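You operate a simulated robot arm through the tools that you are given. There is no shell and no other tool. Be economical: measure what you need, move in short steps, check, and stop when the job is done.

The job below is to be done with a simulated two-armed robot. You get a single attempt, and the scene is never put back.

TASK
On the small table at the end of the bays, fold the striped cloth in half, so that its two long edges meet.

Only the result counts: the job must be done as asked and must still hold three seconds after the hand-in. Knocking over, shifting, dropping, spilling or breaking anything else fails it. Flat cloth is picked up by pressing the open fingertips on it (5 to 10 N) and closing them slowly along it; thin cloth reads only 2 to 8 mm in the jaws.

THE ROBOT
Two 7-joint arms with two-finger parallel grippers on one trunk, on a base that drives. Base frame: it is fixed to the floor where the robot stands at the start and does not move with it; the origin is under the middle of the robot, x ahead of it, y to its left, z up; the surface under the hand at the start is at about z = 750. Units: mm, degrees, N and s.
The left shoulder is at the start at [70, 133, 1026], the right one opposite. With the tool pointing down near the work surface each hand reaches from about 200 to 660 mm from the robot's upright axis, wherever it stands, measured 20 degrees to its own side. Places, roughly: small table at the end of the bays [500, -100, 800]. Payload 1.57 kg a hand.
The TCP of each hand is the grasp point between the finger pads, 30 mm short of the fingertips. In the tool frame z runs along the fingers and y along their closing line. The gripper opens to 80 mm. The fingers are 17 mm wide and 12 mm thick; the gripper's body (40 by 82 mm) begins 80 mm behind the TCP.
Orientation is told as [roll, pitch, yaw] about the base's x, y, z axes, in that order, counted from this pose: with the fingers straight down and closing along the base's y, the tool's x points along the base's -x, its y along +y and its z along -z.

THE INTERFACE
- The arms move only by the tool nudge_tool. It takes "left_increments", "right_increments" or both (then of equal length, played together; a hand with none holds still); each is a list of rows, each a list of 2 entries, a list of its own where there are three numbers: the shift along the tool's x, y, z in cm, then the turn, a rotation vector about the tool's x, y, z in rad. In form: [[[x, y, z], [ax, ay, az]], ...]. A call has 1 to 20 rows; each row is the pose to reach, as a shift and turn from the pose commanded when the call began, along the tool's axes at that moment. "left_gripper" and "right_gripper" are, for a hand that has rows, the opening, from 0 (shut) to 1 (fully open), set as the call begins (left out, the last holds). Rows are played at 5 a second. More than 50 mm and 8.6 degrees between two rows, or a gripper value outside its range, and nothing of the call is played. A pose out of reach is approached as far as the arm can. The call stops where the force on the tool passes 40 N (or 10 N more than at its start, if that is more) or the arm is blocked; 0.2 s more then pass. The fingers move at their own pace (about 153 mm/s each) and stop on an object; they squeeze with about 33 N. The grip force told is the motor's: it shows also when the fingers shut on nothing. Time passes only in rows, and 0.2 s behind the last, so rows that repeat a pose let the fingers close. The reply holds the time, the measured pose of the TCP, the force on the tool along the base axes, the opening and the grip force, in the units named above and with some noise, with the torque about the TCP (base axes, N m) and any sound that the robot's microphone picked up.
- Cameras (640 x 400 px; columns grow to the right, rows downward): "scene" is now at [124.8, -2.3, 1230.1]; the picture's right is [-0.02, -1.00, 0.00], its down [-0.79, 0.02, -0.61] and it looks along [0.61, -0.01, -0.79] (base axes); focal length 259 px, centre (320, 200). "left" rides on the left gripper at [72, 7, -122] in its tool frame; the picture's right is [-0.09, 1.00, 0.00], its down [-0.84, -0.08, -0.54] and it looks along [-0.54, -0.05, 0.84] (tool axes); focal length 238 px, centre (320, 200). "right" rides on the right gripper at [72, -7, -122] in its tool frame; the picture's right is [0.09, 1.00, 0.00], its down [-0.84, 0.08, -0.54] and it looks along [-0.54, 0.05, 0.84] (tool axes); focal length 238 px, centre (320, 200). There is no depth. A picture from a camera that has moved, and an enlarged one, comes with that camera's place and axes in the base frame and with its lens.
- snapshot(camera): a new picture of that camera. It takes no simulated time.
- slide_trunk(by): slides the trunk up (or, below 0, down) by that many mm; the arms and the scene camera ride with it, the base frame stays. It gives what a move gives, with no picture.
- drive_base(legs): drives the robot by 1 to 6 legs, each [ahead, left, turn to the left] in mm, mm and degrees, along the robot's own axes; the way and the turn of a leg run together, so that a leg with both is an arc; at most 1500 mm and 180 degrees a leg. The arms and the cameras ride along, it lands a little off, and it stops where it bumps. It gives what a move gives.
- pan_tilt(pan, tilt): turns the head with the scene camera to pan (to the left, within 86 degrees either way) and tilt (down, from -29 to 69), counted from straight ahead of the robot. It gives what a move gives.
- enlarge(camera, box): a new picture of the part [left, top, right, bottom] of that camera's present view, enlarged. It takes no simulated time.
- hand_in(): hands the job in; it is judged then, once.

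Go step by step. Nothing tells you exact positions but the pictures and the camera data: compare them with the known pose of the tool, close in by small moves and look again before you grip or let go. The budget is 120 turns and 108 pictures, counting those below and the enlarged ones. Unless the task says otherwise, let go and move clear before handing in, and close with one line.

The tools are called by a JSON object that holds its "api" and its "payload". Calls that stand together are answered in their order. nudge_tool: Moves the arms, as the interface text tells. Its arguments: {"type":"object","properties":{"left_increments":{"type":"array","items":{"type":"array"}},"left_gripper":{"type":"number"},"right_increments":{"type":"array","items":{"type":"array"}},"right_gripper":{"type":"number"}},"required":[]} The other tools are called the same way: slide_trunk (by) slides the trunk up or down; drive_base (legs) drives the base; pan_tilt (pan, tilt) turns the head that bears the scene camera; snapshot (camera) takes a picture; enlarge (camera, box) takes an enlarged picture of a part of a camera's view; hand_in () hands the job in.

At the start:

```text
time_s: 0.0
left_tcp_pos: [483.9, 173.2, 908.7]
left_tcp_rot: [0.1, 0.0, 0.0]
left_contact_force: [0.1, -0.6, -0.1]
left_ft_torque: [0.0, 0.01, 0.0]
left_opening: 80.0
left_gripper_force: 0.0
right_tcp_pos: [457.6, -285.2, 941.1]
right_tcp_rot: [0.1, 0.1, 0.0]
right_contact_force: [0.6, 0.7, -0.3]
right_ft_torque: [0.02, 0.0, -0.01]
right_opening: 79.9
right_gripper_force: 0.0
trunk travel left (down, up): [-600.0, 340.0]
robot x, y, heading: [-2.8, 0.0, -0.1]
head pan, tilt: [-1.3, 52.2]
```

scene: 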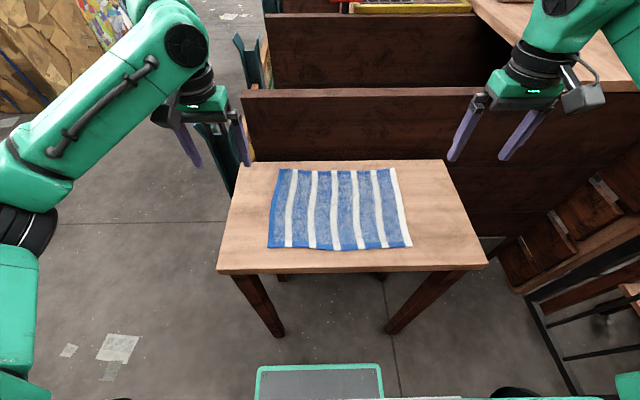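
right: 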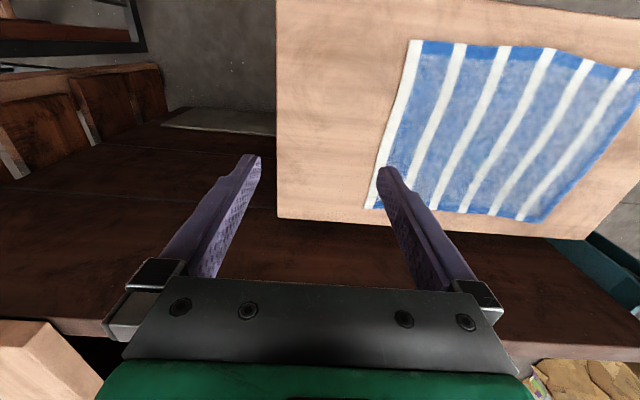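
left: 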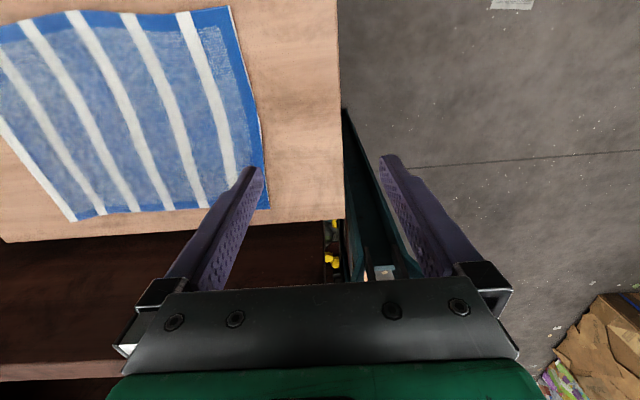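

The cloth lies with its long edges along y: far edge near x=600 and near edge near x=373. I plan to take the two far corners and carry them to the near edge. First I'm taking a closer look to measure it.

{"api": "enlarge", "payload": {"camera": "scene", "box": [210, 140, 490, 315]}}

{"api": "nudge_tool", "payload": {"left_increments": [[[-3, -3.5, 0], [0, 0, 0]], [[-6, -7, 1], [0, 0, 0]], [[-9, -9.5, 3], [0, 0, 0]], [[-9, -9.5, 5], [0, 0, 0]], [[-9, -9.5, 5], [0, 0, 0]]], "right_increments": [[[-3, 3.5, 0], [0, 0, 0]], [[-6, 7, 2], [0, 0, 0]], [[-9, 10, 5], [0, 0, 0]], [[-11.5, 10.5, 8], [0, 0, 0]], [[-11.5, 10.5, 8], [0, 0, 0]]], "left_gripper": 0.45, "right_gripper": 0.45}}

```text
2.29 times, centred on (350, 228) of scene
camera zoom: at [124.8, -2.3, 1230.1], right [-0.02, -1.0, 0.0], down [-0.79, 0.02, -0.61], along [0.61, -0.01, -0.79], focal length 592 px, centre (251, 137)
```

zoom: 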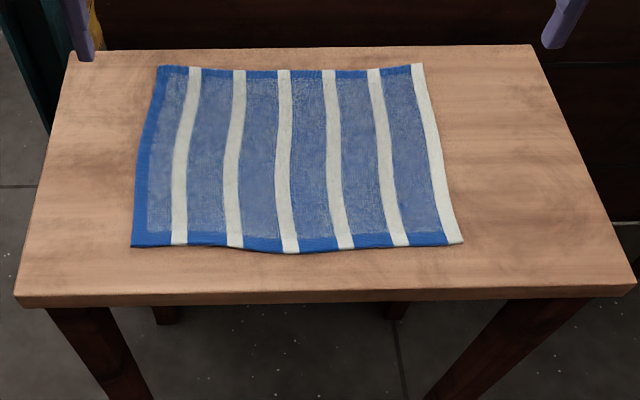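

```text
refused: row 2 steps farther than a row can; nothing moved
```

The first move was refused because one row stepped too far. I'm repeating it in smaller steps, to hover above the far corners, near (584, 89) and (581, -199).

{"api": "nudge_tool", "payload": {"left_increments": [[[-3, -3, 0], [0, 0, 0]], [[-6, -6, 1], [0, 0, 0]], [[-9, -9, 3], [0, 0, 0]], [[-9, -10, 5], [0, 0, 0]], [[-9, -10, 5], [0, 0, 0]]], "right_increments": [[[-3, 3, 1], [0, 0, 0]], [[-6, 6, 3], [0, 0, 0]], [[-9, 9, 5], [0, 0, 0]], [[-11.5, 10.5, 8], [0, 0, 0]], [[-11.5, 10.5, 8], [0, 0, 0]]], "left_gripper": 0.45, "right_gripper": 0.45}}

{"api": "snapshot", "payload": {"camera": "left"}}

{"api": "snapshot", "payload": {"camera": "right"}}

{"api": "snapshot", "payload": {"camera": "scene"}}

```text
time_s: 1.2
left_tcp_pos: [574.3, 72.9, 859.4]
left_tcp_rot: [0.0, 0.0, 0.0]
left_contact_force: [0.0, -0.3, -0.9]
left_ft_torque: [0.01, -0.03, -0.01]
left_opening: 35.9
left_gripper_force: 0.0
right_tcp_pos: [572.3, -181.0, 862.5]
right_tcp_rot: [0.1, -0.1, 0.0]
right_contact_force: [0.9, -0.8, 1.3]
right_ft_torque: [0.01, -0.01, 0.01]
right_opening: 36.1
right_gripper_force: 0.1
trunk travel left (down, up): [-600.0, 340.0]
robot x, y, heading: [0.1, -1.1, -0.2]
head pan, tilt: [-1.3, 52.2]
```

```text
103 pictures are left
camera left: at [502.5, 79.4, 980.5], right [0.09, 1.0, 0.0], down [0.84, -0.08, 0.54], along [0.54, -0.05, -0.84], focal length 238 px, centre (320, 200)
```

left: 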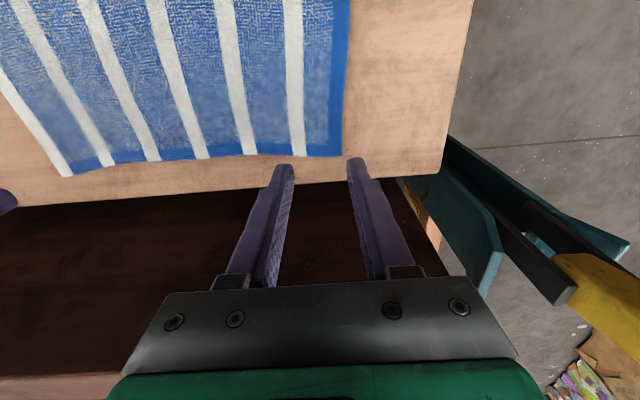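

```text
102 pictures are left
camera right: at [500.7, -188.2, 985.2], right [-0.09, 1.0, 0.0], down [0.84, 0.08, 0.54], along [0.54, 0.05, -0.84], focal length 238 px, centre (320, 200)
```

right: 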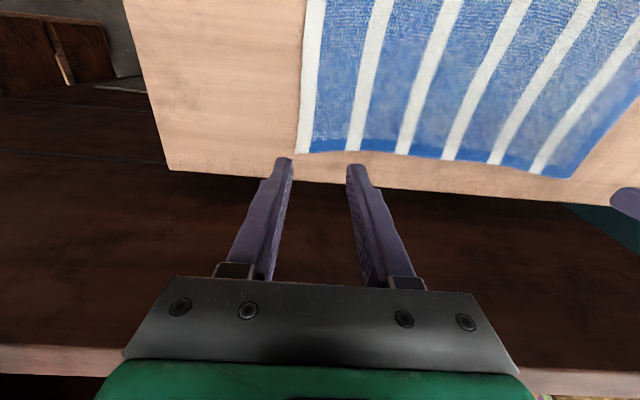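

```text
101 pictures are left
camera scene: at [123.9, -2.8, 1230.2], right [-0.02, -1.0, 0.0], down [-0.79, 0.02, -0.61], along [0.61, -0.01, -0.79], focal length 259 px, centre (320, 200)
```

scene: 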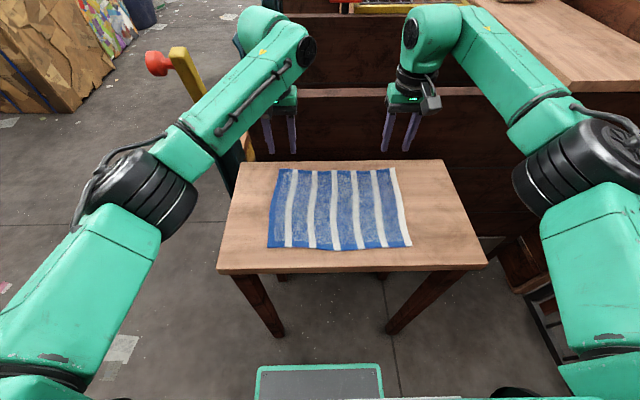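

The views agree on a surface height of about z=750, with far corners at (599, 93) and (595, -203) and near corners at (373, 101) and (372, -197). Before gripping anything, I'm testing the release pose in free air, with the hands pitched about 45° and back over the near edge.

{"api": "nudge_tool", "payload": {"left_increments": [[[3.5, 0, -1], [0, -0.13, 0]], [[7, 0, -2], [0, -0.26, 0]], [[10.5, 0, -3], [0, -0.39, 0]], [[14, 0, -3], [0, -0.52, 0]], [[18, 0, -2], [0, -0.65, 0]], [[22, 0, 0], [0, -0.78, 0]], [[22, 0, 3], [0, -0.78, 0]], [[22, 0, 3], [0, -0.78, 0]]], "right_increments": [[[3.5, 0, -1], [0, -0.13, 0]], [[7, 0, -2], [0, -0.26, 0]], [[10.5, 0, -3], [0, -0.39, 0]], [[14, 0, -3], [0, -0.52, 0]], [[18, 0, -2], [0, -0.65, 0]], [[22, 0, 0], [0, -0.78, 0]], [[22, 0, 3], [0, -0.78, 0]], [[22, 0, 3], [0, -0.78, 0]]]}}

{"api": "snapshot", "payload": {"camera": "scene"}}

```text
time_s: 3.2
left_tcp_pos: [380.7, 127.3, 821.2]
left_tcp_rot: [6.3, -44.7, 5.2]
left_contact_force: [-0.1, -0.1, -0.2]
left_ft_torque: [0.01, 0.0, 0.02]
left_opening: 36.0
left_gripper_force: 0.1
left hand out of reach, approached as far as the arm can: row 5, 6
right_tcp_pos: [386.4, -159.0, 869.3]
right_tcp_rot: [3.3, -40.3, -0.5]
right_contact_force: [0.3, 0.3, -0.8]
right_ft_torque: [0.03, -0.02, 0.02]
right_opening: 35.9
right_gripper_force: 0.0
right hand out of reach, approached as far as the arm can: row 6, 7, 8
trunk travel left (down, up): [-600.0, 340.0]
robot x, y, heading: [0.5, 1.4, 0.0]
head pan, tilt: [-1.3, 52.2]
stopped in row 8 (left hand): the arm was blocked; the commanded pose is now the measured one
```

```text
100 pictures are left
camera scene: at [125.8, -2.3, 1230.0], right [-0.02, -1.0, 0.0], down [-0.79, 0.02, -0.61], along [0.61, -0.01, -0.79], focal length 259 px, centre (320, 200)
```

scene: 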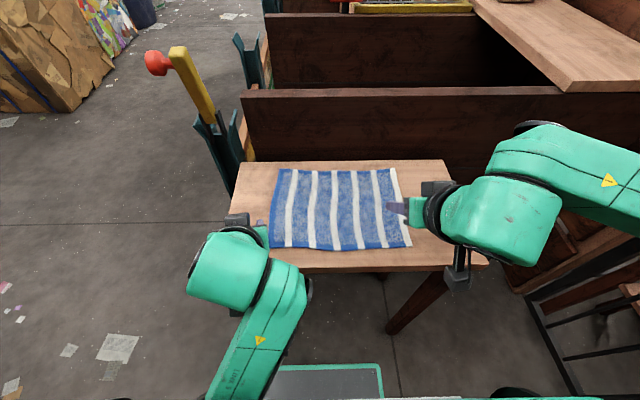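

The 45° release pose is too close to the body from here, so I'll drive the base back about 130 mm once the cloth is held and lifted. For now the hands go back to hovering over the far corners.

{"api": "nudge_tool", "payload": {"left_increments": [[[-2.92, -1.35, 1.37], [0.0233, 0.129, 0.0215]], [[-5.83, -2.7, 2.73], [0.0466, 0.258, 0.043]], [[-8.75, -4.05, 4.1], [0.07, 0.387, 0.0645]], [[-11.67, -5.4, 5.47], [0.093, 0.516, 0.086]], [[-14.6, -6.75, 6.83], [0.1165, 0.6455, 0.1075]], [[-17.5, -8.1, 8.2], [0.1397, 0.7745, 0.129]], [[-17.5, -8.1, 8.2], [0.1397, 0.7745, 0.129]]], "right_increments": [[[-2.5, -0.45, 1.87], [0.0087, 0.117, 0.002]], [[-5, -0.9, 3.73], [0.0173, 0.2345, 0.004]], [[-7.5, -1.35, 5.6], [0.026, 0.352, 0.006]], [[-10, -1.8, 7.47], [0.0347, 0.469, 0.008]], [[-12.5, -2.25, 9.33], [0.0433, 0.586, 0.01]], [[-15, -2.7, 11.2], [0.052, 0.7035, 0.0118]], [[-15, -2.7, 11.2], [0.052, 0.7035, 0.0118]]]}}

```text
time_s: 3.9
left_tcp_pos: [468.4, 175.5, 824.9]
left_tcp_rot: [16.9, -25.7, 1.9]
left_contact_force: [0.1, -0.1, -0.6]
left_ft_torque: [-0.02, 0.0, -0.01]
left_opening: 36.0
left_gripper_force: 0.0
left hand out of reach, approached as far as the arm can: row 3
right_tcp_pos: [468.3, -168.5, 875.5]
right_tcp_rot: [1.7, -22.9, 0.2]
right_contact_force: [0.2, -0.7, 0.0]
right_ft_torque: [0.01, 0.02, -0.01]
right_opening: 35.8
right_gripper_force: 0.0
trunk travel left (down, up): [-600.0, 340.0]
robot x, y, heading: [2.4, -1.2, 0.2]
head pan, tilt: [-1.3, 52.2]
stopped in row 3 (left hand): the arm was blocked; the commanded pose is now the measured one
```

The left arm got stuck in an awkward configuration. I'm looking at it before moving on.

{"api": "snapshot", "payload": {"camera": "scene"}}

```text
99 pictures are left
camera scene: at [126.8, -1.8, 1229.9], right [-0.02, -1.0, 0.0], down [-0.79, 0.02, -0.61], along [0.61, -0.01, -0.79], focal length 259 px, centre (320, 200)
```

scene: 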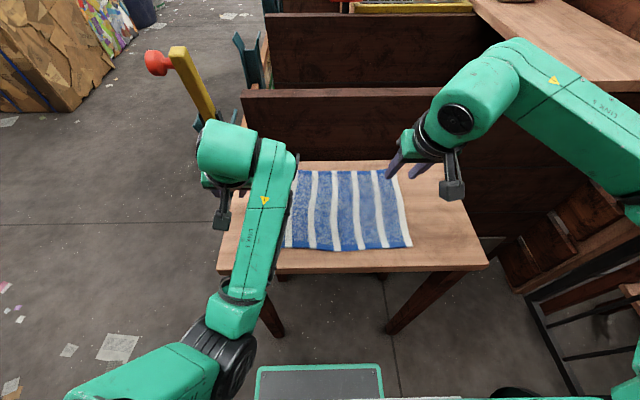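

The left elbow has dropped low. I'm raising the left hand back toward its start pose first, while the right hand goes back over its corner.

{"api": "nudge_tool", "payload": {"left_increments": [[[-1.1, 0.63, -1.45], [0.059, 0.088, 0.0197]], [[-2.2, 1.26, -2.9], [0.119, 0.176, 0.0394]], [[-3.3, 1.9, -4.36], [0.178, 0.264, 0.059]], [[-4.4, 2.5, -5.8], [0.2376, 0.352, 0.079]], [[-5.55, 3.15, -7.27], [0.297, 0.44, 0.0986]], [[-5.55, 3.15, -7.27], [0.297, 0.44, 0.0986]]], "right_increments": [[[-2, -0.28, 0.73], [0.006, 0.08, 0.002]], [[-4, -0.56, 1.46], [0.012, 0.16, 0.004]], [[-6, -0.84, 2.2], [0.0174, 0.24, 0.005]], [[-8, -1.12, 2.93], [0.023, 0.32, 0.007]], [[-9.9, -1.4, 3.66], [0.029, 0.4, 0.009]], [[-9.9, -1.4, 3.66], [0.029, 0.4, 0.009]]]}}

{"api": "snapshot", "payload": {"camera": "scene"}}

```text
time_s: 4.4
left_tcp_pos: [479.6, 235.3, 836.5]
left_tcp_rot: [20.7, -19.4, 3.4]
left_contact_force: [1.1, 0.8, 1.0]
left_ft_torque: [-0.04, -0.01, 0.0]
left_opening: 36.2
left_gripper_force: 0.1
left hand out of reach, approached as far as the arm can: row 1, 2
right_tcp_pos: [497.6, -171.9, 875.2]
right_tcp_rot: [1.2, -17.1, 0.2]
right_contact_force: [-0.1, -0.4, 0.0]
right_ft_torque: [0.0, -0.03, 0.0]
right_opening: 36.0
right_gripper_force: 0.0
trunk travel left (down, up): [-600.0, 340.0]
robot x, y, heading: [1.4, -0.2, -0.1]
head pan, tilt: [-1.3, 52.2]
stopped in row 2 (left hand): the arm was blocked; the commanded pose is now the measured one
```

```text
98 pictures are left
camera scene: at [126.7, -1.9, 1229.8], right [-0.02, -1.0, 0.0], down [-0.79, 0.02, -0.61], along [0.61, -0.01, -0.79], focal length 259 px, centre (320, 200)
```

scene: 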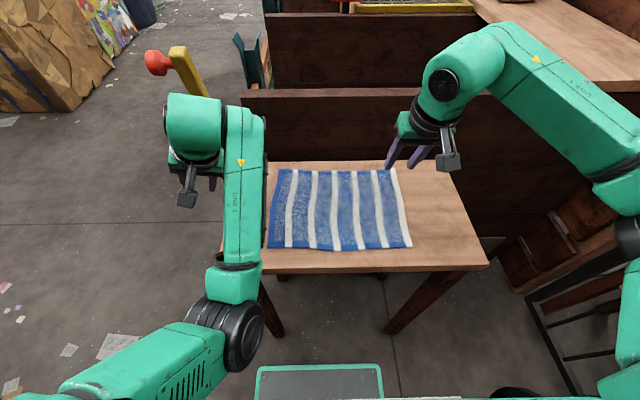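

The left arm is still blocked when it tries to rotate. I'm trying a straight upward move with no turn, for the left hand only.

{"api": "nudge_tool", "payload": {"left_increments": [[[-1.2, 0, -1.8], [0, 0, 0]], [[-2.5, -0.1, -3.6], [0, 0, 0]], [[-3.77, -0.2, -5.46], [0, 0, 0]], [[-3.77, -0.2, -5.46], [0, 0, 0]]]}}

```text
time_s: 5.4
left_tcp_pos: [502.0, 242.9, 893.1]
left_tcp_rot: [23.4, -19.8, 4.6]
left_contact_force: [-0.6, 0.7, 0.0]
left_ft_torque: [-0.01, -0.01, 0.01]
left_opening: 36.0
left_gripper_force: 0.0
left hand out of reach, approached as far as the arm can: row 3, 4
right_tcp_pos: [495.7, -171.9, 875.6]
right_tcp_rot: [1.2, -17.3, 0.1]
right_contact_force: [-0.1, -0.6, 0.0]
right_ft_torque: [0.01, -0.03, 0.01]
right_opening: 36.3
right_gripper_force: 0.0
trunk travel left (down, up): [-600.0, 340.0]
robot x, y, heading: [2.1, -2.1, 0.2]
head pan, tilt: [-1.3, 52.2]
```

It moves freely upward. I'm now extending the left arm forward and up, which should free the elbow.

{"api": "nudge_tool", "payload": {"left_increments": [[[-3.2, 0.2, -1], [0, 0.05, 0]], [[-6.4, 0.4, -2], [0, 0.1, 0]], [[-9.5, 0.6, -3], [0, 0.15, 0]], [[-9.5, 0.6, -3], [0, 0.15, 0]]]}}

{"api": "snapshot", "payload": {"camera": "scene"}}

```text
time_s: 6.4
left_tcp_pos: [583.7, 220.1, 949.6]
left_tcp_rot: [19.7, -11.4, 6.4]
left_contact_force: [-0.3, -0.3, -0.6]
left_ft_torque: [0.01, 0.0, -0.02]
left_opening: 35.7
left_gripper_force: 0.1
right_tcp_pos: [494.7, -172.7, 876.1]
right_tcp_rot: [1.3, -17.3, 0.1]
right_contact_force: [-0.2, 0.8, -0.5]
right_ft_torque: [0.03, 0.04, 0.0]
right_opening: 36.2
right_gripper_force: 0.1
trunk travel left (down, up): [-600.0, 340.0]
robot x, y, heading: [2.7, -4.1, -0.2]
head pan, tilt: [-1.3, 52.2]
```

```text
97 pictures are left
camera scene: at [124.4, -2.6, 1230.1], right [-0.02, -1.0, 0.0], down [-0.79, 0.02, -0.61], along [0.61, -0.01, -0.79], focal length 259 px, centre (320, 200)
```

scene: 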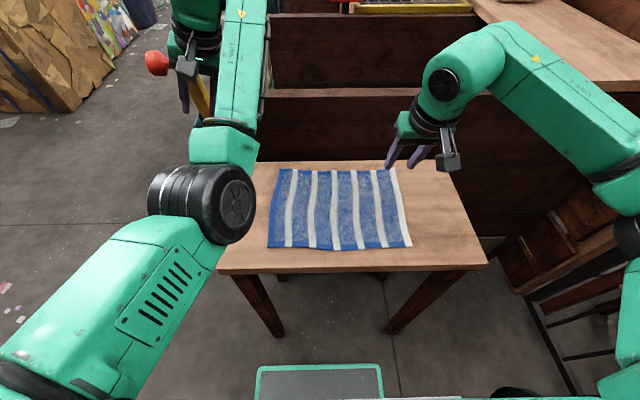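

This pose is within reach, so I'm straightening the left hand here.

{"api": "nudge_tool", "payload": {"left_increments": [[[0, 0, 0], [0.0885, 0.0445, 0.036]], [[0, 0, 0], [0.177, 0.089, 0.072]], [[0, 0, 0], [0.2655, 0.1335, 0.108]], [[0, 0, 0], [0.354, 0.178, 0.1445]], [[0, 0, 0], [0.354, 0.178, 0.1445]]]}}

{"api": "snapshot", "payload": {"camera": "scene"}}

```text
time_s: 7.6
left_tcp_pos: [582.0, 217.0, 954.1]
left_tcp_rot: [0.1, -0.1, 0.0]
left_contact_force: [-3.6, -4.7, 12.9]
left_ft_torque: [0.43, -0.69, -0.14]
left_opening: 36.0
left_gripper_force: 0.1
right_tcp_pos: [493.5, -175.2, 878.4]
right_tcp_rot: [1.3, -17.3, 0.1]
right_contact_force: [0.0, 0.9, -1.3]
right_ft_torque: [0.02, -0.01, -0.02]
right_opening: 36.1
right_gripper_force: 0.1
trunk travel left (down, up): [-600.0, 340.0]
robot x, y, heading: [2.6, -0.3, 0.0]
head pan, tilt: [-1.3, 52.2]
```

```text
96 pictures are left
camera scene: at [121.6, -4.6, 1230.6], right [-0.02, -1.0, 0.0], down [-0.79, 0.02, -0.61], along [0.61, -0.01, -0.79], focal length 259 px, centre (320, 200)
```

scene: 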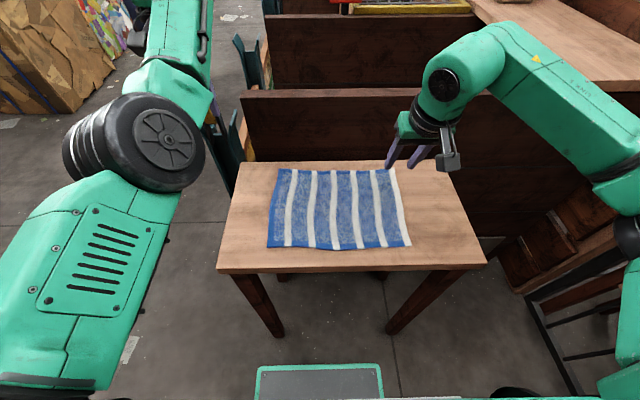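

The left hand now reads about 13 N and may be touching the red and yellow item, which is hidden behind the arm in this view. I'm checking with the left camera before moving.

{"api": "snapshot", "payload": {"camera": "left"}}

```text
95 pictures are left
camera left: at [509.5, 224.4, 1074.8], right [0.09, 1.0, 0.0], down [0.83, -0.08, 0.55], along [0.54, -0.05, -0.84], focal length 238 px, centre (320, 200)
```

left: 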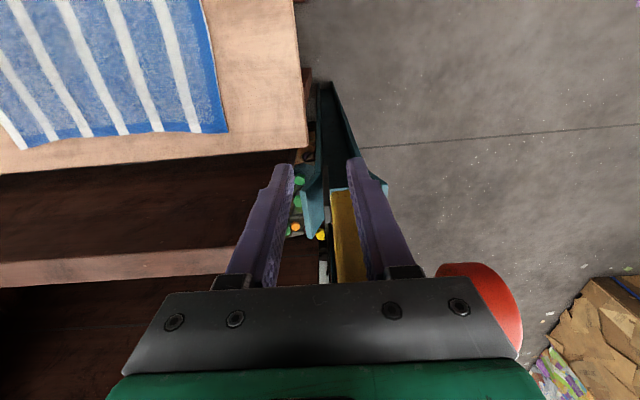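

The red-knobbed handle sits right under the left hand and pushes it up and back. I'm backing off that same way: up, then toward the robot.

{"api": "nudge_tool", "payload": {"left_increments": [[[0.4, -0.4, -1], [0, 0, 0]], [[1, -1, -2.5], [0, 0, 0]], [[3, -2.5, -4], [0, 0, 0]], [[6, -4, -5], [0, 0, 0]], [[9, -4, -5], [0, 0, 0]], [[9, -4, -5], [0, 0, 0]]]}}

{"api": "snapshot", "payload": {"camera": "scene"}}

{"api": "snapshot", "payload": {"camera": "left"}}

```text
time_s: 9.0
left_tcp_pos: [553.3, 192.5, 1001.4]
left_tcp_rot: [0.2, 0.2, 0.0]
left_contact_force: [-0.8, 1.0, 0.3]
left_ft_torque: [0.02, -0.01, 0.0]
left_opening: 36.0
left_gripper_force: 0.1
left hand out of reach, approached as far as the arm can: row 4, 5, 6
right_tcp_pos: [495.8, -172.5, 877.1]
right_tcp_rot: [1.3, -17.1, 0.1]
right_contact_force: [-0.4, -0.1, -1.2]
right_ft_torque: [0.01, 0.02, -0.02]
right_opening: 36.0
right_gripper_force: 0.1
trunk travel left (down, up): [-600.0, 340.0]
robot x, y, heading: [4.7, -0.9, 0.2]
head pan, tilt: [-1.3, 52.2]
```

```text
94 pictures are left
camera scene: at [124.7, -2.3, 1230.1], right [-0.02, -1.0, 0.0], down [-0.79, 0.02, -0.61], along [0.61, -0.01, -0.79], focal length 259 px, centre (320, 200)
```

scene: 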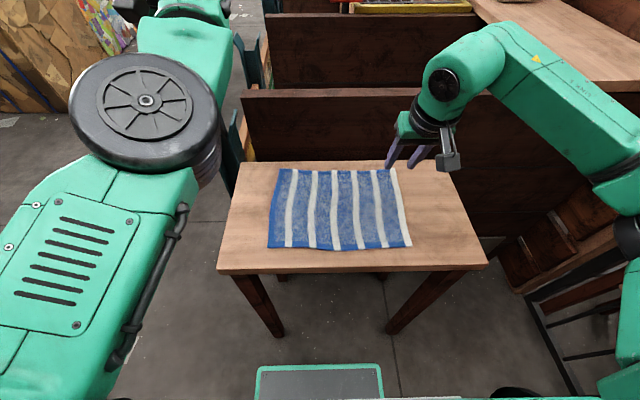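

```text
93 pictures are left
camera left: at [481.4, 199.0, 1122.5], right [0.09, 1.0, 0.0], down [0.84, -0.08, 0.54], along [0.54, -0.05, -0.84], focal length 238 px, centre (320, 200)
```

left: 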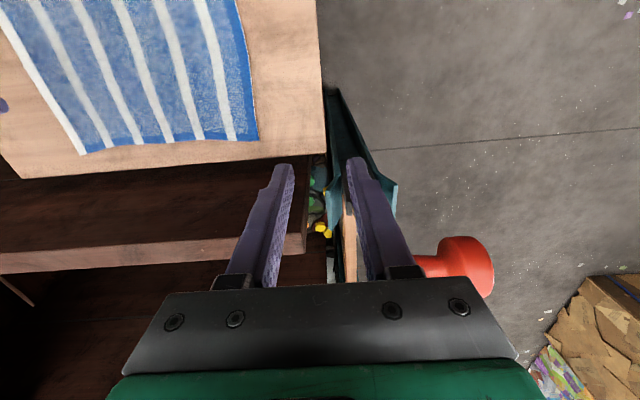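

The hand is clear of the handle. I'm moving the left hand back toward its start position, lower and nearer.

{"api": "nudge_tool", "payload": {"left_increments": [[[1, -0.5, 0.5], [0, 0, 0]], [[3, -1, 2], [0, 0, 0]], [[5, -1.5, 4], [0, 0, 0]], [[6, -2, 7], [0, 0, 0]], [[6, -2, 9], [0, 0, 0]], [[6, -2, 9], [0, 0, 0]]]}}

{"api": "snapshot", "payload": {"camera": "scene"}}

```text
time_s: 10.4
left_tcp_pos: [560.3, 199.4, 907.5]
left_tcp_rot: [0.1, 0.0, -0.1]
left_contact_force: [0.6, 0.7, -0.6]
left_ft_torque: [-0.04, -0.04, 0.0]
left_opening: 36.2
left_gripper_force: 0.0
left hand out of reach, approached as far as the arm can: row 1, 2, 3, 4, 5, 6
right_tcp_pos: [495.1, -172.0, 875.2]
right_tcp_rot: [1.3, -17.1, 0.1]
right_contact_force: [-0.3, -0.3, 0.0]
right_ft_torque: [0.01, 0.02, -0.02]
right_opening: 36.1
right_gripper_force: 0.0
trunk travel left (down, up): [-600.0, 340.0]
robot x, y, heading: [2.9, -0.0, -0.0]
head pan, tilt: [-1.3, 52.2]
```

```text
92 pictures are left
camera scene: at [124.3, -1.6, 1230.1], right [-0.02, -1.0, 0.0], down [-0.79, 0.02, -0.61], along [0.61, -0.01, -0.79], focal length 259 px, centre (320, 200)
```

scene: 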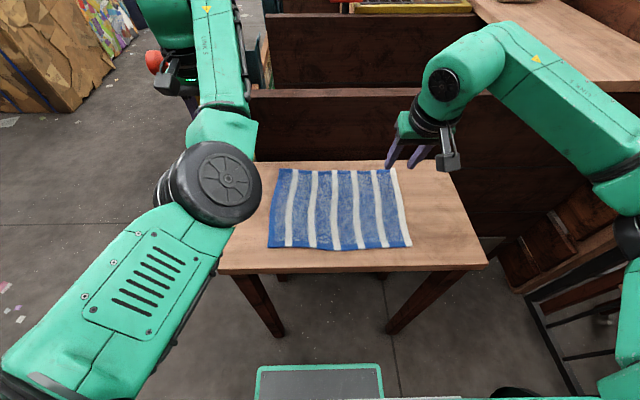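

The red knob appears to be where it was. I'm now moving the left arm sideways toward the corner hover, which I reached cleanly before.

{"api": "nudge_tool", "payload": {"left_increments": [[[-0.5, -2, 0], [0, 0, 0]], [[-1, -4, 0], [0, 0, 0]], [[-1.5, -6, 0], [0, 0, 0]], [[-1.5, -8, 0], [0, 0, 0]], [[-1.5, -8, 0], [0, 0, 0]]]}}

```text
time_s: 11.6
left_tcp_pos: [575.5, 116.0, 906.3]
left_tcp_rot: [0.1, 0.1, 0.1]
left_contact_force: [-0.3, 0.3, 0.4]
left_ft_torque: [0.02, 0.0, -0.05]
left_opening: 35.9
left_gripper_force: 0.0
right_tcp_pos: [494.8, -172.2, 876.5]
right_tcp_rot: [1.2, -17.3, 0.1]
right_contact_force: [-0.5, 0.5, 0.2]
right_ft_torque: [-0.02, 0.0, -0.01]
right_opening: 35.9
right_gripper_force: 0.0
trunk travel left (down, up): [-600.0, 340.0]
robot x, y, heading: [0.8, 2.1, 0.2]
head pan, tilt: [-1.3, 52.2]
```

Reached. I'm lining both hands up again over the far corners.

{"api": "nudge_tool", "payload": {"left_increments": [[[0, -1.5, 1], [0, 0, 0]], [[0, -3, 2], [0, 0, 0]], [[0, -4.2, 2.7], [0, 0, 0]], [[0, -4.2, 2.7], [0, 0, 0]]], "right_increments": [[[-2.6, -0.3, 0.66], [0.007, 0.1, 0.001]], [[-5.2, -0.6, 1.3], [0.014, 0.2, 0.002]], [[-7.76, -0.95, 1.98], [0.021, 0.3, 0.003]], [[-7.76, -0.95, 1.98], [0.021, 0.3, 0.003]]]}}

{"api": "snapshot", "payload": {"camera": "scene"}}

```text
time_s: 12.6
left_tcp_pos: [575.3, 73.4, 880.2]
left_tcp_rot: [0.2, 0.0, 0.1]
left_contact_force: [1.1, -0.1, 0.7]
left_ft_torque: [0.0, -0.01, 0.01]
left_opening: 35.7
left_gripper_force: 0.1
right_tcp_pos: [574.4, -180.4, 881.0]
right_tcp_rot: [0.0, 0.0, 0.1]
right_contact_force: [-0.8, -0.4, 0.3]
right_ft_torque: [0.02, -0.01, 0.01]
right_opening: 36.0
right_gripper_force: 0.1
trunk travel left (down, up): [-600.0, 340.0]
robot x, y, heading: [0.2, 1.5, 0.0]
head pan, tilt: [-1.3, 52.2]
```

```text
91 pictures are left
camera scene: at [124.1, -2.9, 1230.2], right [-0.02, -1.0, 0.0], down [-0.79, 0.02, -0.61], along [0.61, -0.01, -0.79], focal length 259 px, centre (320, 200)
```

scene: 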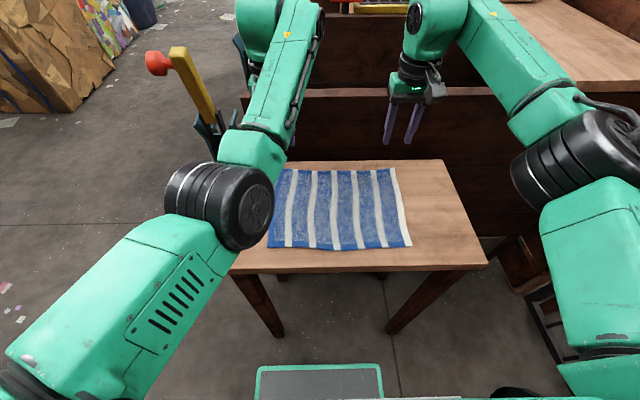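

The red knob is at the same pixel as at the start, so it hasn't shifted. I'm rehearsing the carry without cloth: pitch in place, drive back, then check reach.

{"api": "nudge_tool", "payload": {"left_increments": [[[0.7, 0, 0], [0, -0.13, 0]], [[1.4, 0, 0], [0, -0.26, 0]], [[2, 0, 0], [0, -0.39, 0]], [[2.5, 0, 0], [0, -0.52, 0]], [[3, 0, 0], [0, -0.65, 0]], [[3, 0, 0], [0, -0.78, 0]], [[3, 0, 0], [0, -0.78, 0]]], "right_increments": [[[0.7, 0, 0], [0, -0.13, 0]], [[1.4, 0, 0], [0, -0.26, 0]], [[2, 0, 0], [0, -0.39, 0]], [[2.5, 0, 0], [0, -0.52, 0]], [[3, 0, 0], [0, -0.65, 0]], [[3, 0, 0], [0, -0.78, 0]], [[3, 0, 0], [0, -0.78, 0]]]}}

```text
time_s: 14.4
left_tcp_pos: [562.9, 112.9, 917.7]
left_tcp_rot: [7.5, -50.0, -2.1]
left_contact_force: [0.7, -0.4, -0.3]
left_ft_torque: [0.02, 0.03, 0.03]
left_opening: 35.8
left_gripper_force: 0.0
left hand out of reach, approached as far as the arm can: row 1, 2
right_tcp_pos: [544.4, -182.1, 880.5]
right_tcp_rot: [0.1, -44.9, 0.0]
right_contact_force: [-0.3, 0.0, 1.1]
right_ft_torque: [0.01, -0.01, -0.01]
right_opening: 36.0
right_gripper_force: 0.0
trunk travel left (down, up): [-600.0, 340.0]
robot x, y, heading: [-3.0, 1.9, 0.0]
head pan, tilt: [-1.3, 52.2]
stopped in row 7 (left hand): the arm was blocked; the commanded pose is now the measured one
```

The right hand pitched cleanly, but the left did not. I'm looking at the left arm's configuration.

{"api": "snapshot", "payload": {"camera": "scene"}}

```text
90 pictures are left
camera scene: at [124.5, -2.1, 1230.1], right [-0.02, -1.0, 0.0], down [-0.79, 0.02, -0.61], along [0.61, -0.01, -0.79], focal length 259 px, centre (320, 200)
```

scene: 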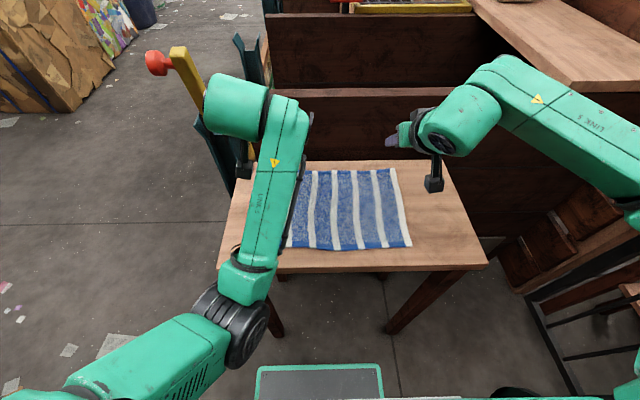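

The left elbow has dropped inboard again. I'm swinging the left hand outboard and up while straightening it, so the elbow can return to the outer side.

{"api": "nudge_tool", "payload": {"left_increments": [[[0.16, 1.95, -0.83], [0.0153, 0.125, 0.0033]], [[0.31, 3.9, -1.66], [0.031, 0.25, 0.0066]], [[0.47, 5.85, -2.5], [0.046, 0.375, 0.01]], [[0.63, 7.8, -3.3], [0.061, 0.5, 0.013]], [[0.79, 9.75, -4.15], [0.076, 0.625, 0.0165]], [[0.94, 11.7, -5], [0.092, 0.75, 0.02]], [[1.1, 13.6, -5.8], [0.107, 0.874, 0.023]], [[1.1, 13.6, -5.8], [0.107, 0.874, 0.023]], [[1.1, 13.6, -5.8], [0.107, 0.874, 0.023]]]}}

{"api": "snapshot", "payload": {"camera": "scene"}}

```text
time_s: 16.4
left_tcp_pos: [529.9, 261.3, 962.4]
left_tcp_rot: [-0.3, 0.2, -0.3]
left_contact_force: [0.4, 0.6, 0.1]
left_ft_torque: [0.03, 0.02, -0.01]
left_opening: 36.0
left_gripper_force: 0.0
left hand out of reach, approached as far as the arm can: row 3, 4, 5, 6, 7, 8, 9
right_tcp_pos: [545.0, -181.4, 880.7]
right_tcp_rot: [0.2, -44.7, 0.0]
right_contact_force: [0.2, 0.4, -0.3]
right_ft_torque: [0.03, 0.01, -0.02]
right_opening: 36.1
right_gripper_force: 0.1
trunk travel left (down, up): [-600.0, 340.0]
robot x, y, heading: [1.0, 1.7, 0.1]
head pan, tilt: [-1.3, 52.2]
```

```text
89 pictures are left
camera scene: at [124.6, -1.9, 1230.1], right [-0.02, -1.0, 0.0], down [-0.79, 0.02, -0.61], along [0.61, -0.01, -0.79], focal length 259 px, centre (320, 200)
```

scene: 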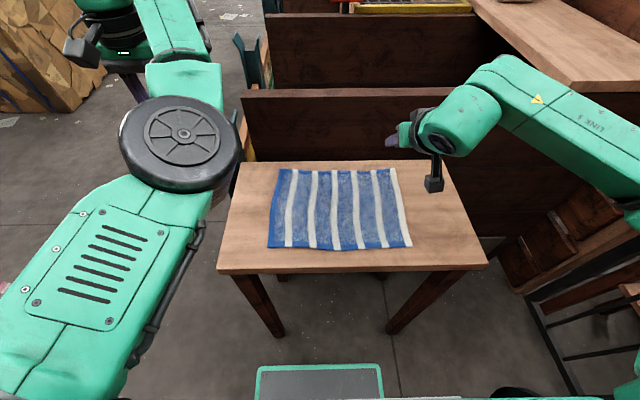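

The left elbow is still inboard and a joint limit is holding it. I'm testing whether a yaw frees it, with a small backward shift.

{"api": "nudge_tool", "payload": {"left_increments": [[[0, 0, 0], [0, 0, 0.13]], [[0, 0, 0], [0, 0, 0.26]], [[0, 0, 0], [0, 0, 0.39]], [[0, 0, 0], [0, 0, 0.52]], [[2, 0, 0], [0, 0, 0.52]], [[4, 0, 0], [0, 0, 0.52]], [[6, 0, 0], [0, 0, 0.52]], [[6, 0, 0], [0, 0, 0.52]]]}}

{"api": "snapshot", "payload": {"camera": "scene"}}

```text
time_s: 18.2
left_tcp_pos: [523.5, 267.7, 963.6]
left_tcp_rot: [-0.3, 0.0, -30.0]
left_contact_force: [0.4, 0.7, -0.4]
left_ft_torque: [0.0, -0.03, 0.0]
left_opening: 35.9
left_gripper_force: 0.0
left hand out of reach, approached as far as the arm can: row 5, 6, 7, 8
right_tcp_pos: [544.5, -182.1, 880.8]
right_tcp_rot: [0.1, -44.8, 0.0]
right_contact_force: [-0.2, -0.4, 0.1]
right_ft_torque: [-0.02, 0.0, 0.01]
right_opening: 36.0
right_gripper_force: 0.1
trunk travel left (down, up): [-600.0, 340.0]
robot x, y, heading: [0.7, 0.2, 0.1]
head pan, tilt: [-1.3, 52.2]
```

```text
88 pictures are left
camera scene: at [124.6, -2.2, 1230.1], right [-0.02, -1.0, 0.0], down [-0.79, 0.02, -0.61], along [0.61, -0.01, -0.79], focal length 259 px, centre (320, 200)
```

scene: 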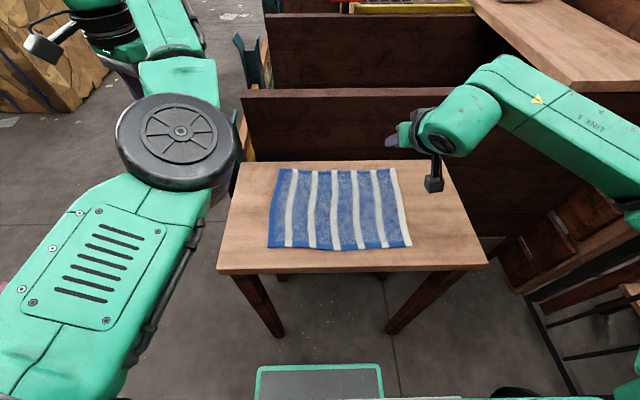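

Yaw turns freely, so that joint isn't what limits it. I'm moving the left hand inboard, where it moved freely before, and then rolling the fingers inward to push the elbow outboard.

{"api": "nudge_tool", "payload": {"left_increments": [[[-2.5, -2.4, 0.7], [0, 0, -0.13]], [[-5.1, -4.8, 1.5], [0, 0, -0.26]], [[-7.6, -7.2, 2.2], [0, 0, -0.39]], [[-10.2, -9.7, 3], [0, 0, -0.5236]], [[-10.2, -9.7, 3], [0, 0, -0.5236]]]}}

```text
time_s: 19.4
left_tcp_pos: [575.1, 133.4, 936.0]
left_tcp_rot: [-0.2, 0.4, 0.2]
left_contact_force: [-0.3, -0.5, 0.8]
left_ft_torque: [0.0, 0.01, 0.02]
left_opening: 36.1
left_gripper_force: 0.2
left hand out of reach, approached as far as the arm can: row 1, 2, 3, 4, 5
right_tcp_pos: [545.2, -181.3, 881.0]
right_tcp_rot: [0.1, -44.8, 0.1]
right_contact_force: [-0.1, -0.4, -0.6]
right_ft_torque: [0.0, 0.0, 0.0]
right_opening: 35.7
right_gripper_force: 0.0
trunk travel left (down, up): [-600.0, 340.0]
robot x, y, heading: [2.4, -0.4, 0.1]
head pan, tilt: [-1.3, 52.2]
```

Now I'm rolling the left fingers inward, moving slightly forward for room.

{"api": "nudge_tool", "payload": {"left_increments": [[[-0.5, 0, 0], [0.13, 0, 0]], [[-1, 0, 0], [0.26, 0, 0]], [[-1, 0, 0], [0.39, 0, 0]], [[-1, 0, 0], [0.52, 0, 0]], [[-1, 0, 0], [0.65, 0, 0]], [[-1, 0, 0], [0.65, 0, 0]]]}}

{"api": "snapshot", "payload": {"camera": "scene"}}

```text
time_s: 20.8
left_tcp_pos: [580.6, 125.9, 941.1]
left_tcp_rot: [-37.2, -0.2, -0.3]
left_contact_force: [-5.6, -25.8, 16.1]
left_ft_torque: [3.86, -0.76, 0.0]
left_opening: 35.9
left_gripper_force: 0.0
right_tcp_pos: [541.5, -187.3, 881.4]
right_tcp_rot: [0.8, -45.1, -0.5]
right_contact_force: [0.4, 0.9, -0.2]
right_ft_torque: [0.0, 0.03, -0.01]
right_opening: 36.0
right_gripper_force: 0.2
trunk travel left (down, up): [-600.0, 340.0]
robot x, y, heading: [-0.2, -0.6, -0.2]
head pan, tilt: [-1.3, 52.2]
```

```text
87 pictures are left
camera scene: at [120.0, -11.6, 1230.7], right [-0.02, -1.0, -0.01], down [-0.79, 0.02, -0.62], along [0.62, -0.01, -0.79], focal length 259 px, centre (320, 200)
```

scene: 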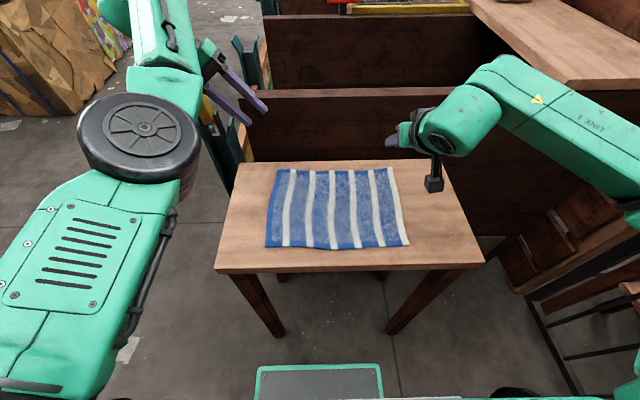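

The hand body is pressing on that handle again, at about 30 N. I'm undoing the roll at once, and after that I'll reconfigure the arm well away from the table.

{"api": "nudge_tool", "payload": {"left_increments": [[[0.2, -0.8, -0.6], [-0.12, 0, 0]], [[0.5, -1.5, -1], [-0.25, 0, 0]], [[0.7, -2, -1.2], [-0.38, 0, 0]], [[1, -2, -1.2], [-0.5, 0, 0]], [[1, -2, -1.2], [-0.63, 0, 0]], [[1, -2, -1.2], [-0.63, 0, 0]]]}}

{"api": "snapshot", "payload": {"camera": "scene"}}

```text
time_s: 22.2
left_tcp_pos: [574.8, 125.0, 957.9]
left_tcp_rot: [-1.4, 0.2, 0.1]
left_contact_force: [0.5, 0.1, -0.5]
left_ft_torque: [0.02, 0.0, 0.01]
left_opening: 35.9
left_gripper_force: 0.1
right_tcp_pos: [545.7, -181.2, 881.0]
right_tcp_rot: [0.1, -44.8, 0.0]
right_contact_force: [-0.8, 0.6, 0.2]
right_ft_torque: [-0.03, 0.0, -0.04]
right_opening: 35.8
right_gripper_force: 0.0
trunk travel left (down, up): [-600.0, 340.0]
robot x, y, heading: [2.8, 2.1, -0.2]
head pan, tilt: [-1.3, 52.2]
```

```text
86 pictures are left
camera scene: at [124.8, -1.8, 1230.1], right [-0.02, -1.0, 0.0], down [-0.79, 0.02, -0.61], along [0.61, -0.01, -0.79], focal length 259 px, centre (320, 200)
```

scene: 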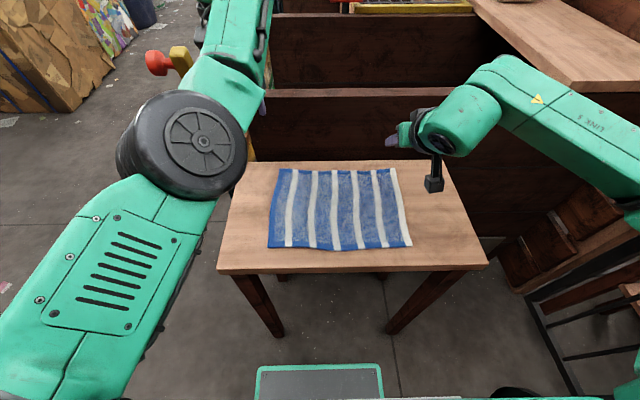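

The knob is unmoved and the contact is gone. I'm driving back 450 mm so the left arm can be reconfigured in open space.

{"api": "drive_base", "payload": {"legs": [[-450, 0, 0]]}}

{"api": "nudge_tool", "payload": {"left_increments": [[[0, 0, 0], [0.13, 0, 0]], [[0, 0, 0], [0.26, 0, 0]], [[0, 0, 0], [0.39, 0, 0]], [[0, 0, 0], [0.52, 0, 0]], [[0, 0, 0], [0.65, 0, 0]], [[0, 0, 0], [0.65, 0, 0]]]}}

{"api": "snapshot", "payload": {"camera": "scene"}}

```text
time_s: 24.9
left_tcp_pos: [128.7, 122.5, 958.6]
left_tcp_rot: [-1.4, 0.2, -0.2]
left_contact_force: [-0.1, 0.0, 0.7]
left_ft_torque: [0.03, -0.04, -0.03]
left_opening: 35.9
left_gripper_force: 0.0
right_tcp_pos: [98.8, -183.4, 880.7]
right_tcp_rot: [0.0, -44.8, -0.2]
right_contact_force: [-0.9, 1.1, 0.3]
right_ft_torque: [-0.01, -0.01, 0.0]
right_opening: 35.8
right_gripper_force: 0.0
trunk travel left (down, up): [-600.0, 340.0]
robot x, y, heading: [-446.4, -0.1, -0.1]
head pan, tilt: [-1.3, 52.2]
```

```text
time_s: 26.3
left_tcp_pos: [128.9, 124.0, 959.5]
left_tcp_rot: [-38.7, 0.2, -0.2]
left_contact_force: [-0.9, -0.1, 0.6]
left_ft_torque: [0.02, -0.01, -0.02]
left_opening: 36.2
left_gripper_force: 0.1
right_tcp_pos: [98.1, -182.8, 880.4]
right_tcp_rot: [0.2, -44.8, -0.3]
right_contact_force: [0.1, 0.0, -0.1]
right_ft_torque: [-0.06, 0.02, 0.0]
right_opening: 35.8
right_gripper_force: 0.0
trunk travel left (down, up): [-600.0, 340.0]
robot x, y, heading: [-445.6, 0.1, -0.2]
head pan, tilt: [-1.3, 52.2]
```

```text
85 pictures are left
camera scene: at [-321.8, -2.5, 1230.1], right [-0.03, -1.0, 0.0], down [-0.79, 0.02, -0.61], along [0.61, -0.02, -0.79], focal length 259 px, centre (320, 200)
```

scene: 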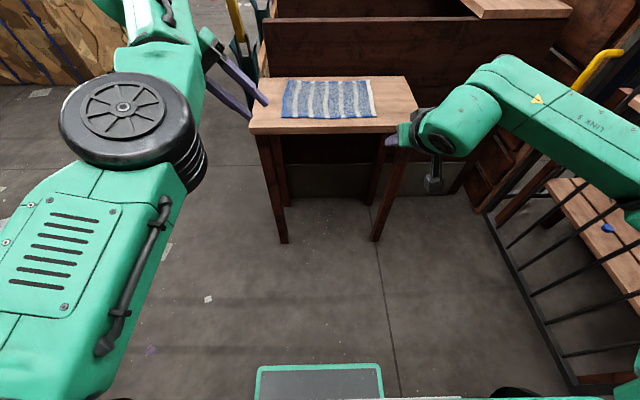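

Now there's room. Keeping the inward roll, I'm pulling the left hand back toward the robot to see whether it moves freely.

{"api": "nudge_tool", "payload": {"left_increments": [[[3, 0, 0], [0, 0, 0]], [[6, 0, 0], [0, 0, 0]], [[9, 0, 0], [0, 0, 0]], [[12, 0, 0], [0, 0, 0]], [[12, 0, 0], [0, 0, 0]]]}}

{"api": "snapshot", "payload": {"camera": "scene"}}

```text
time_s: 27.5
left_tcp_pos: [15.6, 142.8, 958.6]
left_tcp_rot: [-40.2, 0.6, 1.4]
left_contact_force: [-0.1, 0.5, 0.2]
left_ft_torque: [0.01, 0.0, -0.01]
left_opening: 36.2
left_gripper_force: 0.0
left hand out of reach, approached as far as the arm can: row 1, 4, 5
right_tcp_pos: [98.0, -183.9, 880.7]
right_tcp_rot: [0.2, -44.7, -0.1]
right_contact_force: [0.0, -0.4, -0.2]
right_ft_torque: [0.0, 0.0, -0.02]
right_opening: 36.1
right_gripper_force: 0.1
trunk travel left (down, up): [-600.0, 340.0]
robot x, y, heading: [-446.5, -0.3, -0.1]
head pan, tilt: [-1.3, 52.2]
```

```text
84 pictures are left
camera scene: at [-321.1, -2.6, 1230.0], right [-0.03, -1.0, 0.0], down [-0.79, 0.02, -0.61], along [0.61, -0.02, -0.79], focal length 259 px, centre (320, 200)
```

scene: 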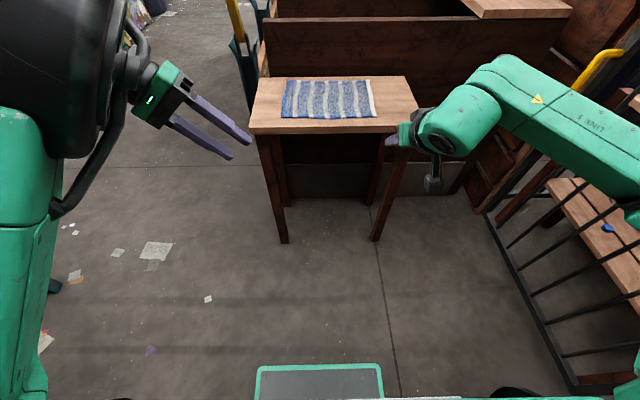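

The left elbow now looks high and outboard. I'm straightening the roll and returning toward the original relative pose.

{"api": "nudge_tool", "payload": {"left_increments": [[[-0.4, 1.1, 0.4], [-0.13, 0, 0]], [[-0.8, 2.2, 0.8], [-0.26, 0, 0]], [[-1.2, 3.3, 1.2], [-0.39, 0, 0]], [[-1.6, 4.4, 1.6], [-0.52, 0, 0]], [[-2, 5.5, 1.9], [-0.65, 0, 0]], [[-2, 5.5, 1.9], [-0.7, 0, 0]], [[-2, 5.5, 1.9], [-0.7, 0, 0]]]}}

{"api": "snapshot", "payload": {"camera": "scene"}}

```text
time_s: 29.1
left_tcp_pos: [98.5, 210.7, 921.2]
left_tcp_rot: [1.6, 0.2, -0.3]
left_contact_force: [0.3, 0.4, -0.1]
left_ft_torque: [-0.02, 0.0, 0.03]
left_opening: 35.9
left_gripper_force: 0.0
left hand out of reach, approached as far as the arm can: row 1, 2, 3, 4, 5, 6, 7
right_tcp_pos: [97.7, -182.8, 880.5]
right_tcp_rot: [0.1, -44.8, -0.2]
right_contact_force: [-1.5, -0.2, -0.5]
right_ft_torque: [-0.01, -0.02, 0.01]
right_opening: 36.0
right_gripper_force: 0.0
trunk travel left (down, up): [-600.0, 340.0]
robot x, y, heading: [-444.3, 0.6, -0.1]
head pan, tilt: [-1.3, 52.2]
```

```text
83 pictures are left
camera scene: at [-321.8, -2.0, 1230.1], right [-0.03, -1.0, 0.0], down [-0.79, 0.02, -0.61], along [0.61, -0.02, -0.79], focal length 259 px, centre (320, 200)
```

scene: 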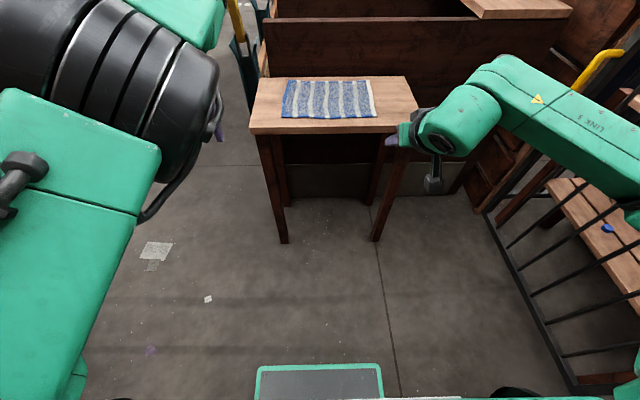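

The elbow is high but not yet out to the side. I'm rolling further inward while bringing the hand closer and outboard, to swing it past the top.

{"api": "nudge_tool", "payload": {"left_increments": [[[0, 0.5, 0], [0.13, 0, 0]], [[0, 1, 0], [0.26, 0, 0]], [[0.5, 1.5, 0], [0.39, 0, 0]], [[2, 2, 1], [0.52, 0, 0]], [[4, 3, 2], [0.65, 0, 0]], [[6, 4, 3], [0.78, 0, 0]], [[8, 5, 3], [0.9, 0, 0]], [[10, 6, 3], [1.0, 0, 0]], [[10, 6, 3], [1.0, 0, 0]]]}}

{"api": "snapshot", "payload": {"camera": "scene"}}

```text
time_s: 31.1
left_tcp_pos: [-2.5, 269.5, 894.3]
left_tcp_rot: [-55.9, 0.2, -0.2]
left_contact_force: [0.4, 0.6, 0.4]
left_ft_torque: [0.02, -0.02, 0.03]
left_opening: 35.9
left_gripper_force: 0.0
right_tcp_pos: [98.1, -183.6, 880.2]
right_tcp_rot: [0.2, -44.8, -0.1]
right_contact_force: [0.8, -0.3, -0.4]
right_ft_torque: [0.05, 0.0, 0.03]
right_opening: 35.8
right_gripper_force: 0.0
trunk travel left (down, up): [-600.0, 340.0]
robot x, y, heading: [-447.9, 1.7, 0.1]
head pan, tilt: [-1.3, 52.2]
```

```text
82 pictures are left
camera scene: at [-321.4, -2.8, 1230.0], right [-0.03, -1.0, 0.0], down [-0.79, 0.02, -0.61], along [0.61, -0.01, -0.79], focal length 259 px, centre (320, 200)
```

scene: 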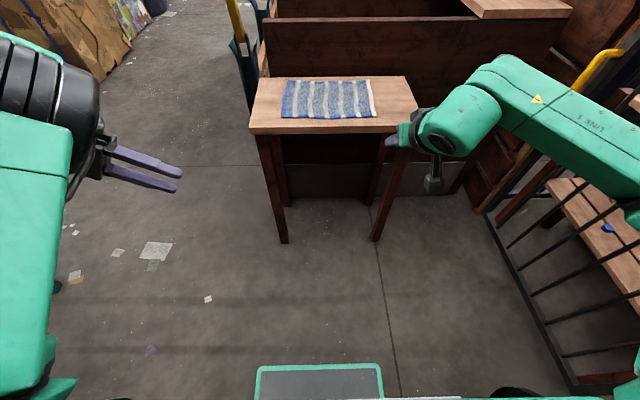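

Free movement here. I'm straightening the roll in place while lowering a little.

{"api": "nudge_tool", "payload": {"left_increments": [[[0, 0.5, 0.3], [-0.13, 0, 0]], [[0, 1, 0.7], [-0.26, 0, 0]], [[0, 1.5, 1], [-0.39, 0, 0]], [[0, 2, 1.4], [-0.52, 0, 0]], [[0, 2.5, 1.8], [-0.65, 0, 0]], [[0, 3, 2.2], [-0.78, 0, 0]], [[0, 3.3, 2.2], [-0.9, 0, 0]], [[0, 3.3, 2.2], [-0.977, 0, 0]], [[0, 3.3, 2.2], [-0.977, 0, 0]]]}}

{"api": "snapshot", "payload": {"camera": "scene"}}

```text
time_s: 33.1
left_tcp_pos: [4.1, 294.7, 853.5]
left_tcp_rot: [-0.7, 0.2, 0.5]
left_contact_force: [0.2, 0.2, -0.5]
left_ft_torque: [-0.01, 0.01, 0.03]
left_opening: 35.9
left_gripper_force: 0.0
left hand out of reach, approached as far as the arm can: row 7, 8, 9
right_tcp_pos: [98.6, -182.7, 881.0]
right_tcp_rot: [0.1, -44.8, -0.3]
right_contact_force: [-1.0, 1.0, 0.5]
right_ft_torque: [0.01, -0.01, 0.02]
right_opening: 36.1
right_gripper_force: 0.0
trunk travel left (down, up): [-600.0, 340.0]
robot x, y, heading: [-448.1, 1.2, -0.3]
head pan, tilt: [-1.3, 52.2]
```

```text
81 pictures are left
camera scene: at [-322.0, -2.0, 1230.1], right [-0.03, -1.0, 0.0], down [-0.79, 0.02, -0.61], along [0.61, -0.02, -0.79], focal length 259 px, centre (320, 200)
```

scene: 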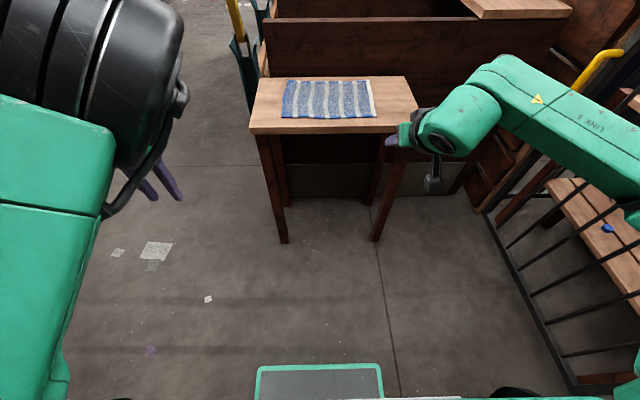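

That's better: it can now come nearer to the robot. I'm doing one more cycle of roll in, lower and straighten, in a single call.

{"api": "nudge_tool", "payload": {"left_increments": [[[0, 0, 0], [0.14, 0, 0]], [[0, 0, 0], [0.28, 0, 0]], [[1, 0, 0], [0.42, 0, 0]], [[2, 0, 0.5], [0.56, 0, 0]], [[3, 0, 1], [0.7, 0, 0]], [[4, 0, 2], [0.84, 0, 0]], [[5, 0, 3], [0.98, 0, 0]], [[5, 0, 4], [1.12, 0, 0]], [[5, 0, 5], [1.25, 0, 0]], [[5, 0, 5], [1.25, 0, 0]], [[5, 0, 5], [1.12, 0, 0]], [[5, 0, 5], [0.98, 0, 0]], [[5, 0, 5], [0.84, 0, 0]], [[5, 0, 5], [0.7, 0, 0]], [[5, 0, 5], [0.56, 0, 0]], [[5, 0, 5], [0.42, 0, 0]], [[5, 0, 5], [0.28, 0, 0]], [[5, 0, 5], [0.14, 0, 0]], [[5, 0, 5], [0, 0, 0]], [[5, 0, 5], [0, 0, 0]]]}}

{"api": "snapshot", "payload": {"camera": "scene"}}

```text
time_s: 37.3
left_tcp_pos: [-43.2, 308.7, 803.8]
left_tcp_rot: [-0.3, 0.3, 0.1]
left_contact_force: [0.6, -0.2, 0.5]
left_ft_torque: [0.02, 0.01, -0.02]
left_opening: 36.0
left_gripper_force: 0.0
left hand out of reach, approached as far as the arm can: row 19, 20
right_tcp_pos: [97.0, -184.2, 880.4]
right_tcp_rot: [0.2, -44.8, -0.2]
right_contact_force: [1.0, 0.0, 0.3]
right_ft_torque: [0.01, -0.01, 0.03]
right_opening: 36.3
right_gripper_force: 0.0
trunk travel left (down, up): [-600.0, 340.0]
robot x, y, heading: [-446.1, -2.1, -0.0]
head pan, tilt: [-1.3, 52.2]
```

```text
80 pictures are left
camera scene: at [-321.8, -2.1, 1230.1], right [-0.03, -1.0, 0.0], down [-0.79, 0.02, -0.61], along [0.61, -0.02, -0.79], focal length 259 px, centre (320, 200)
```

scene: 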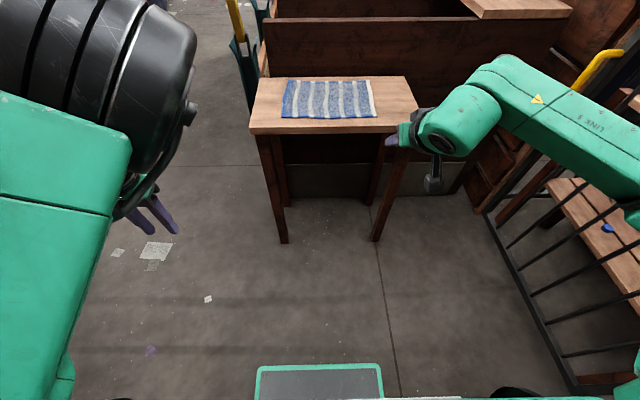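

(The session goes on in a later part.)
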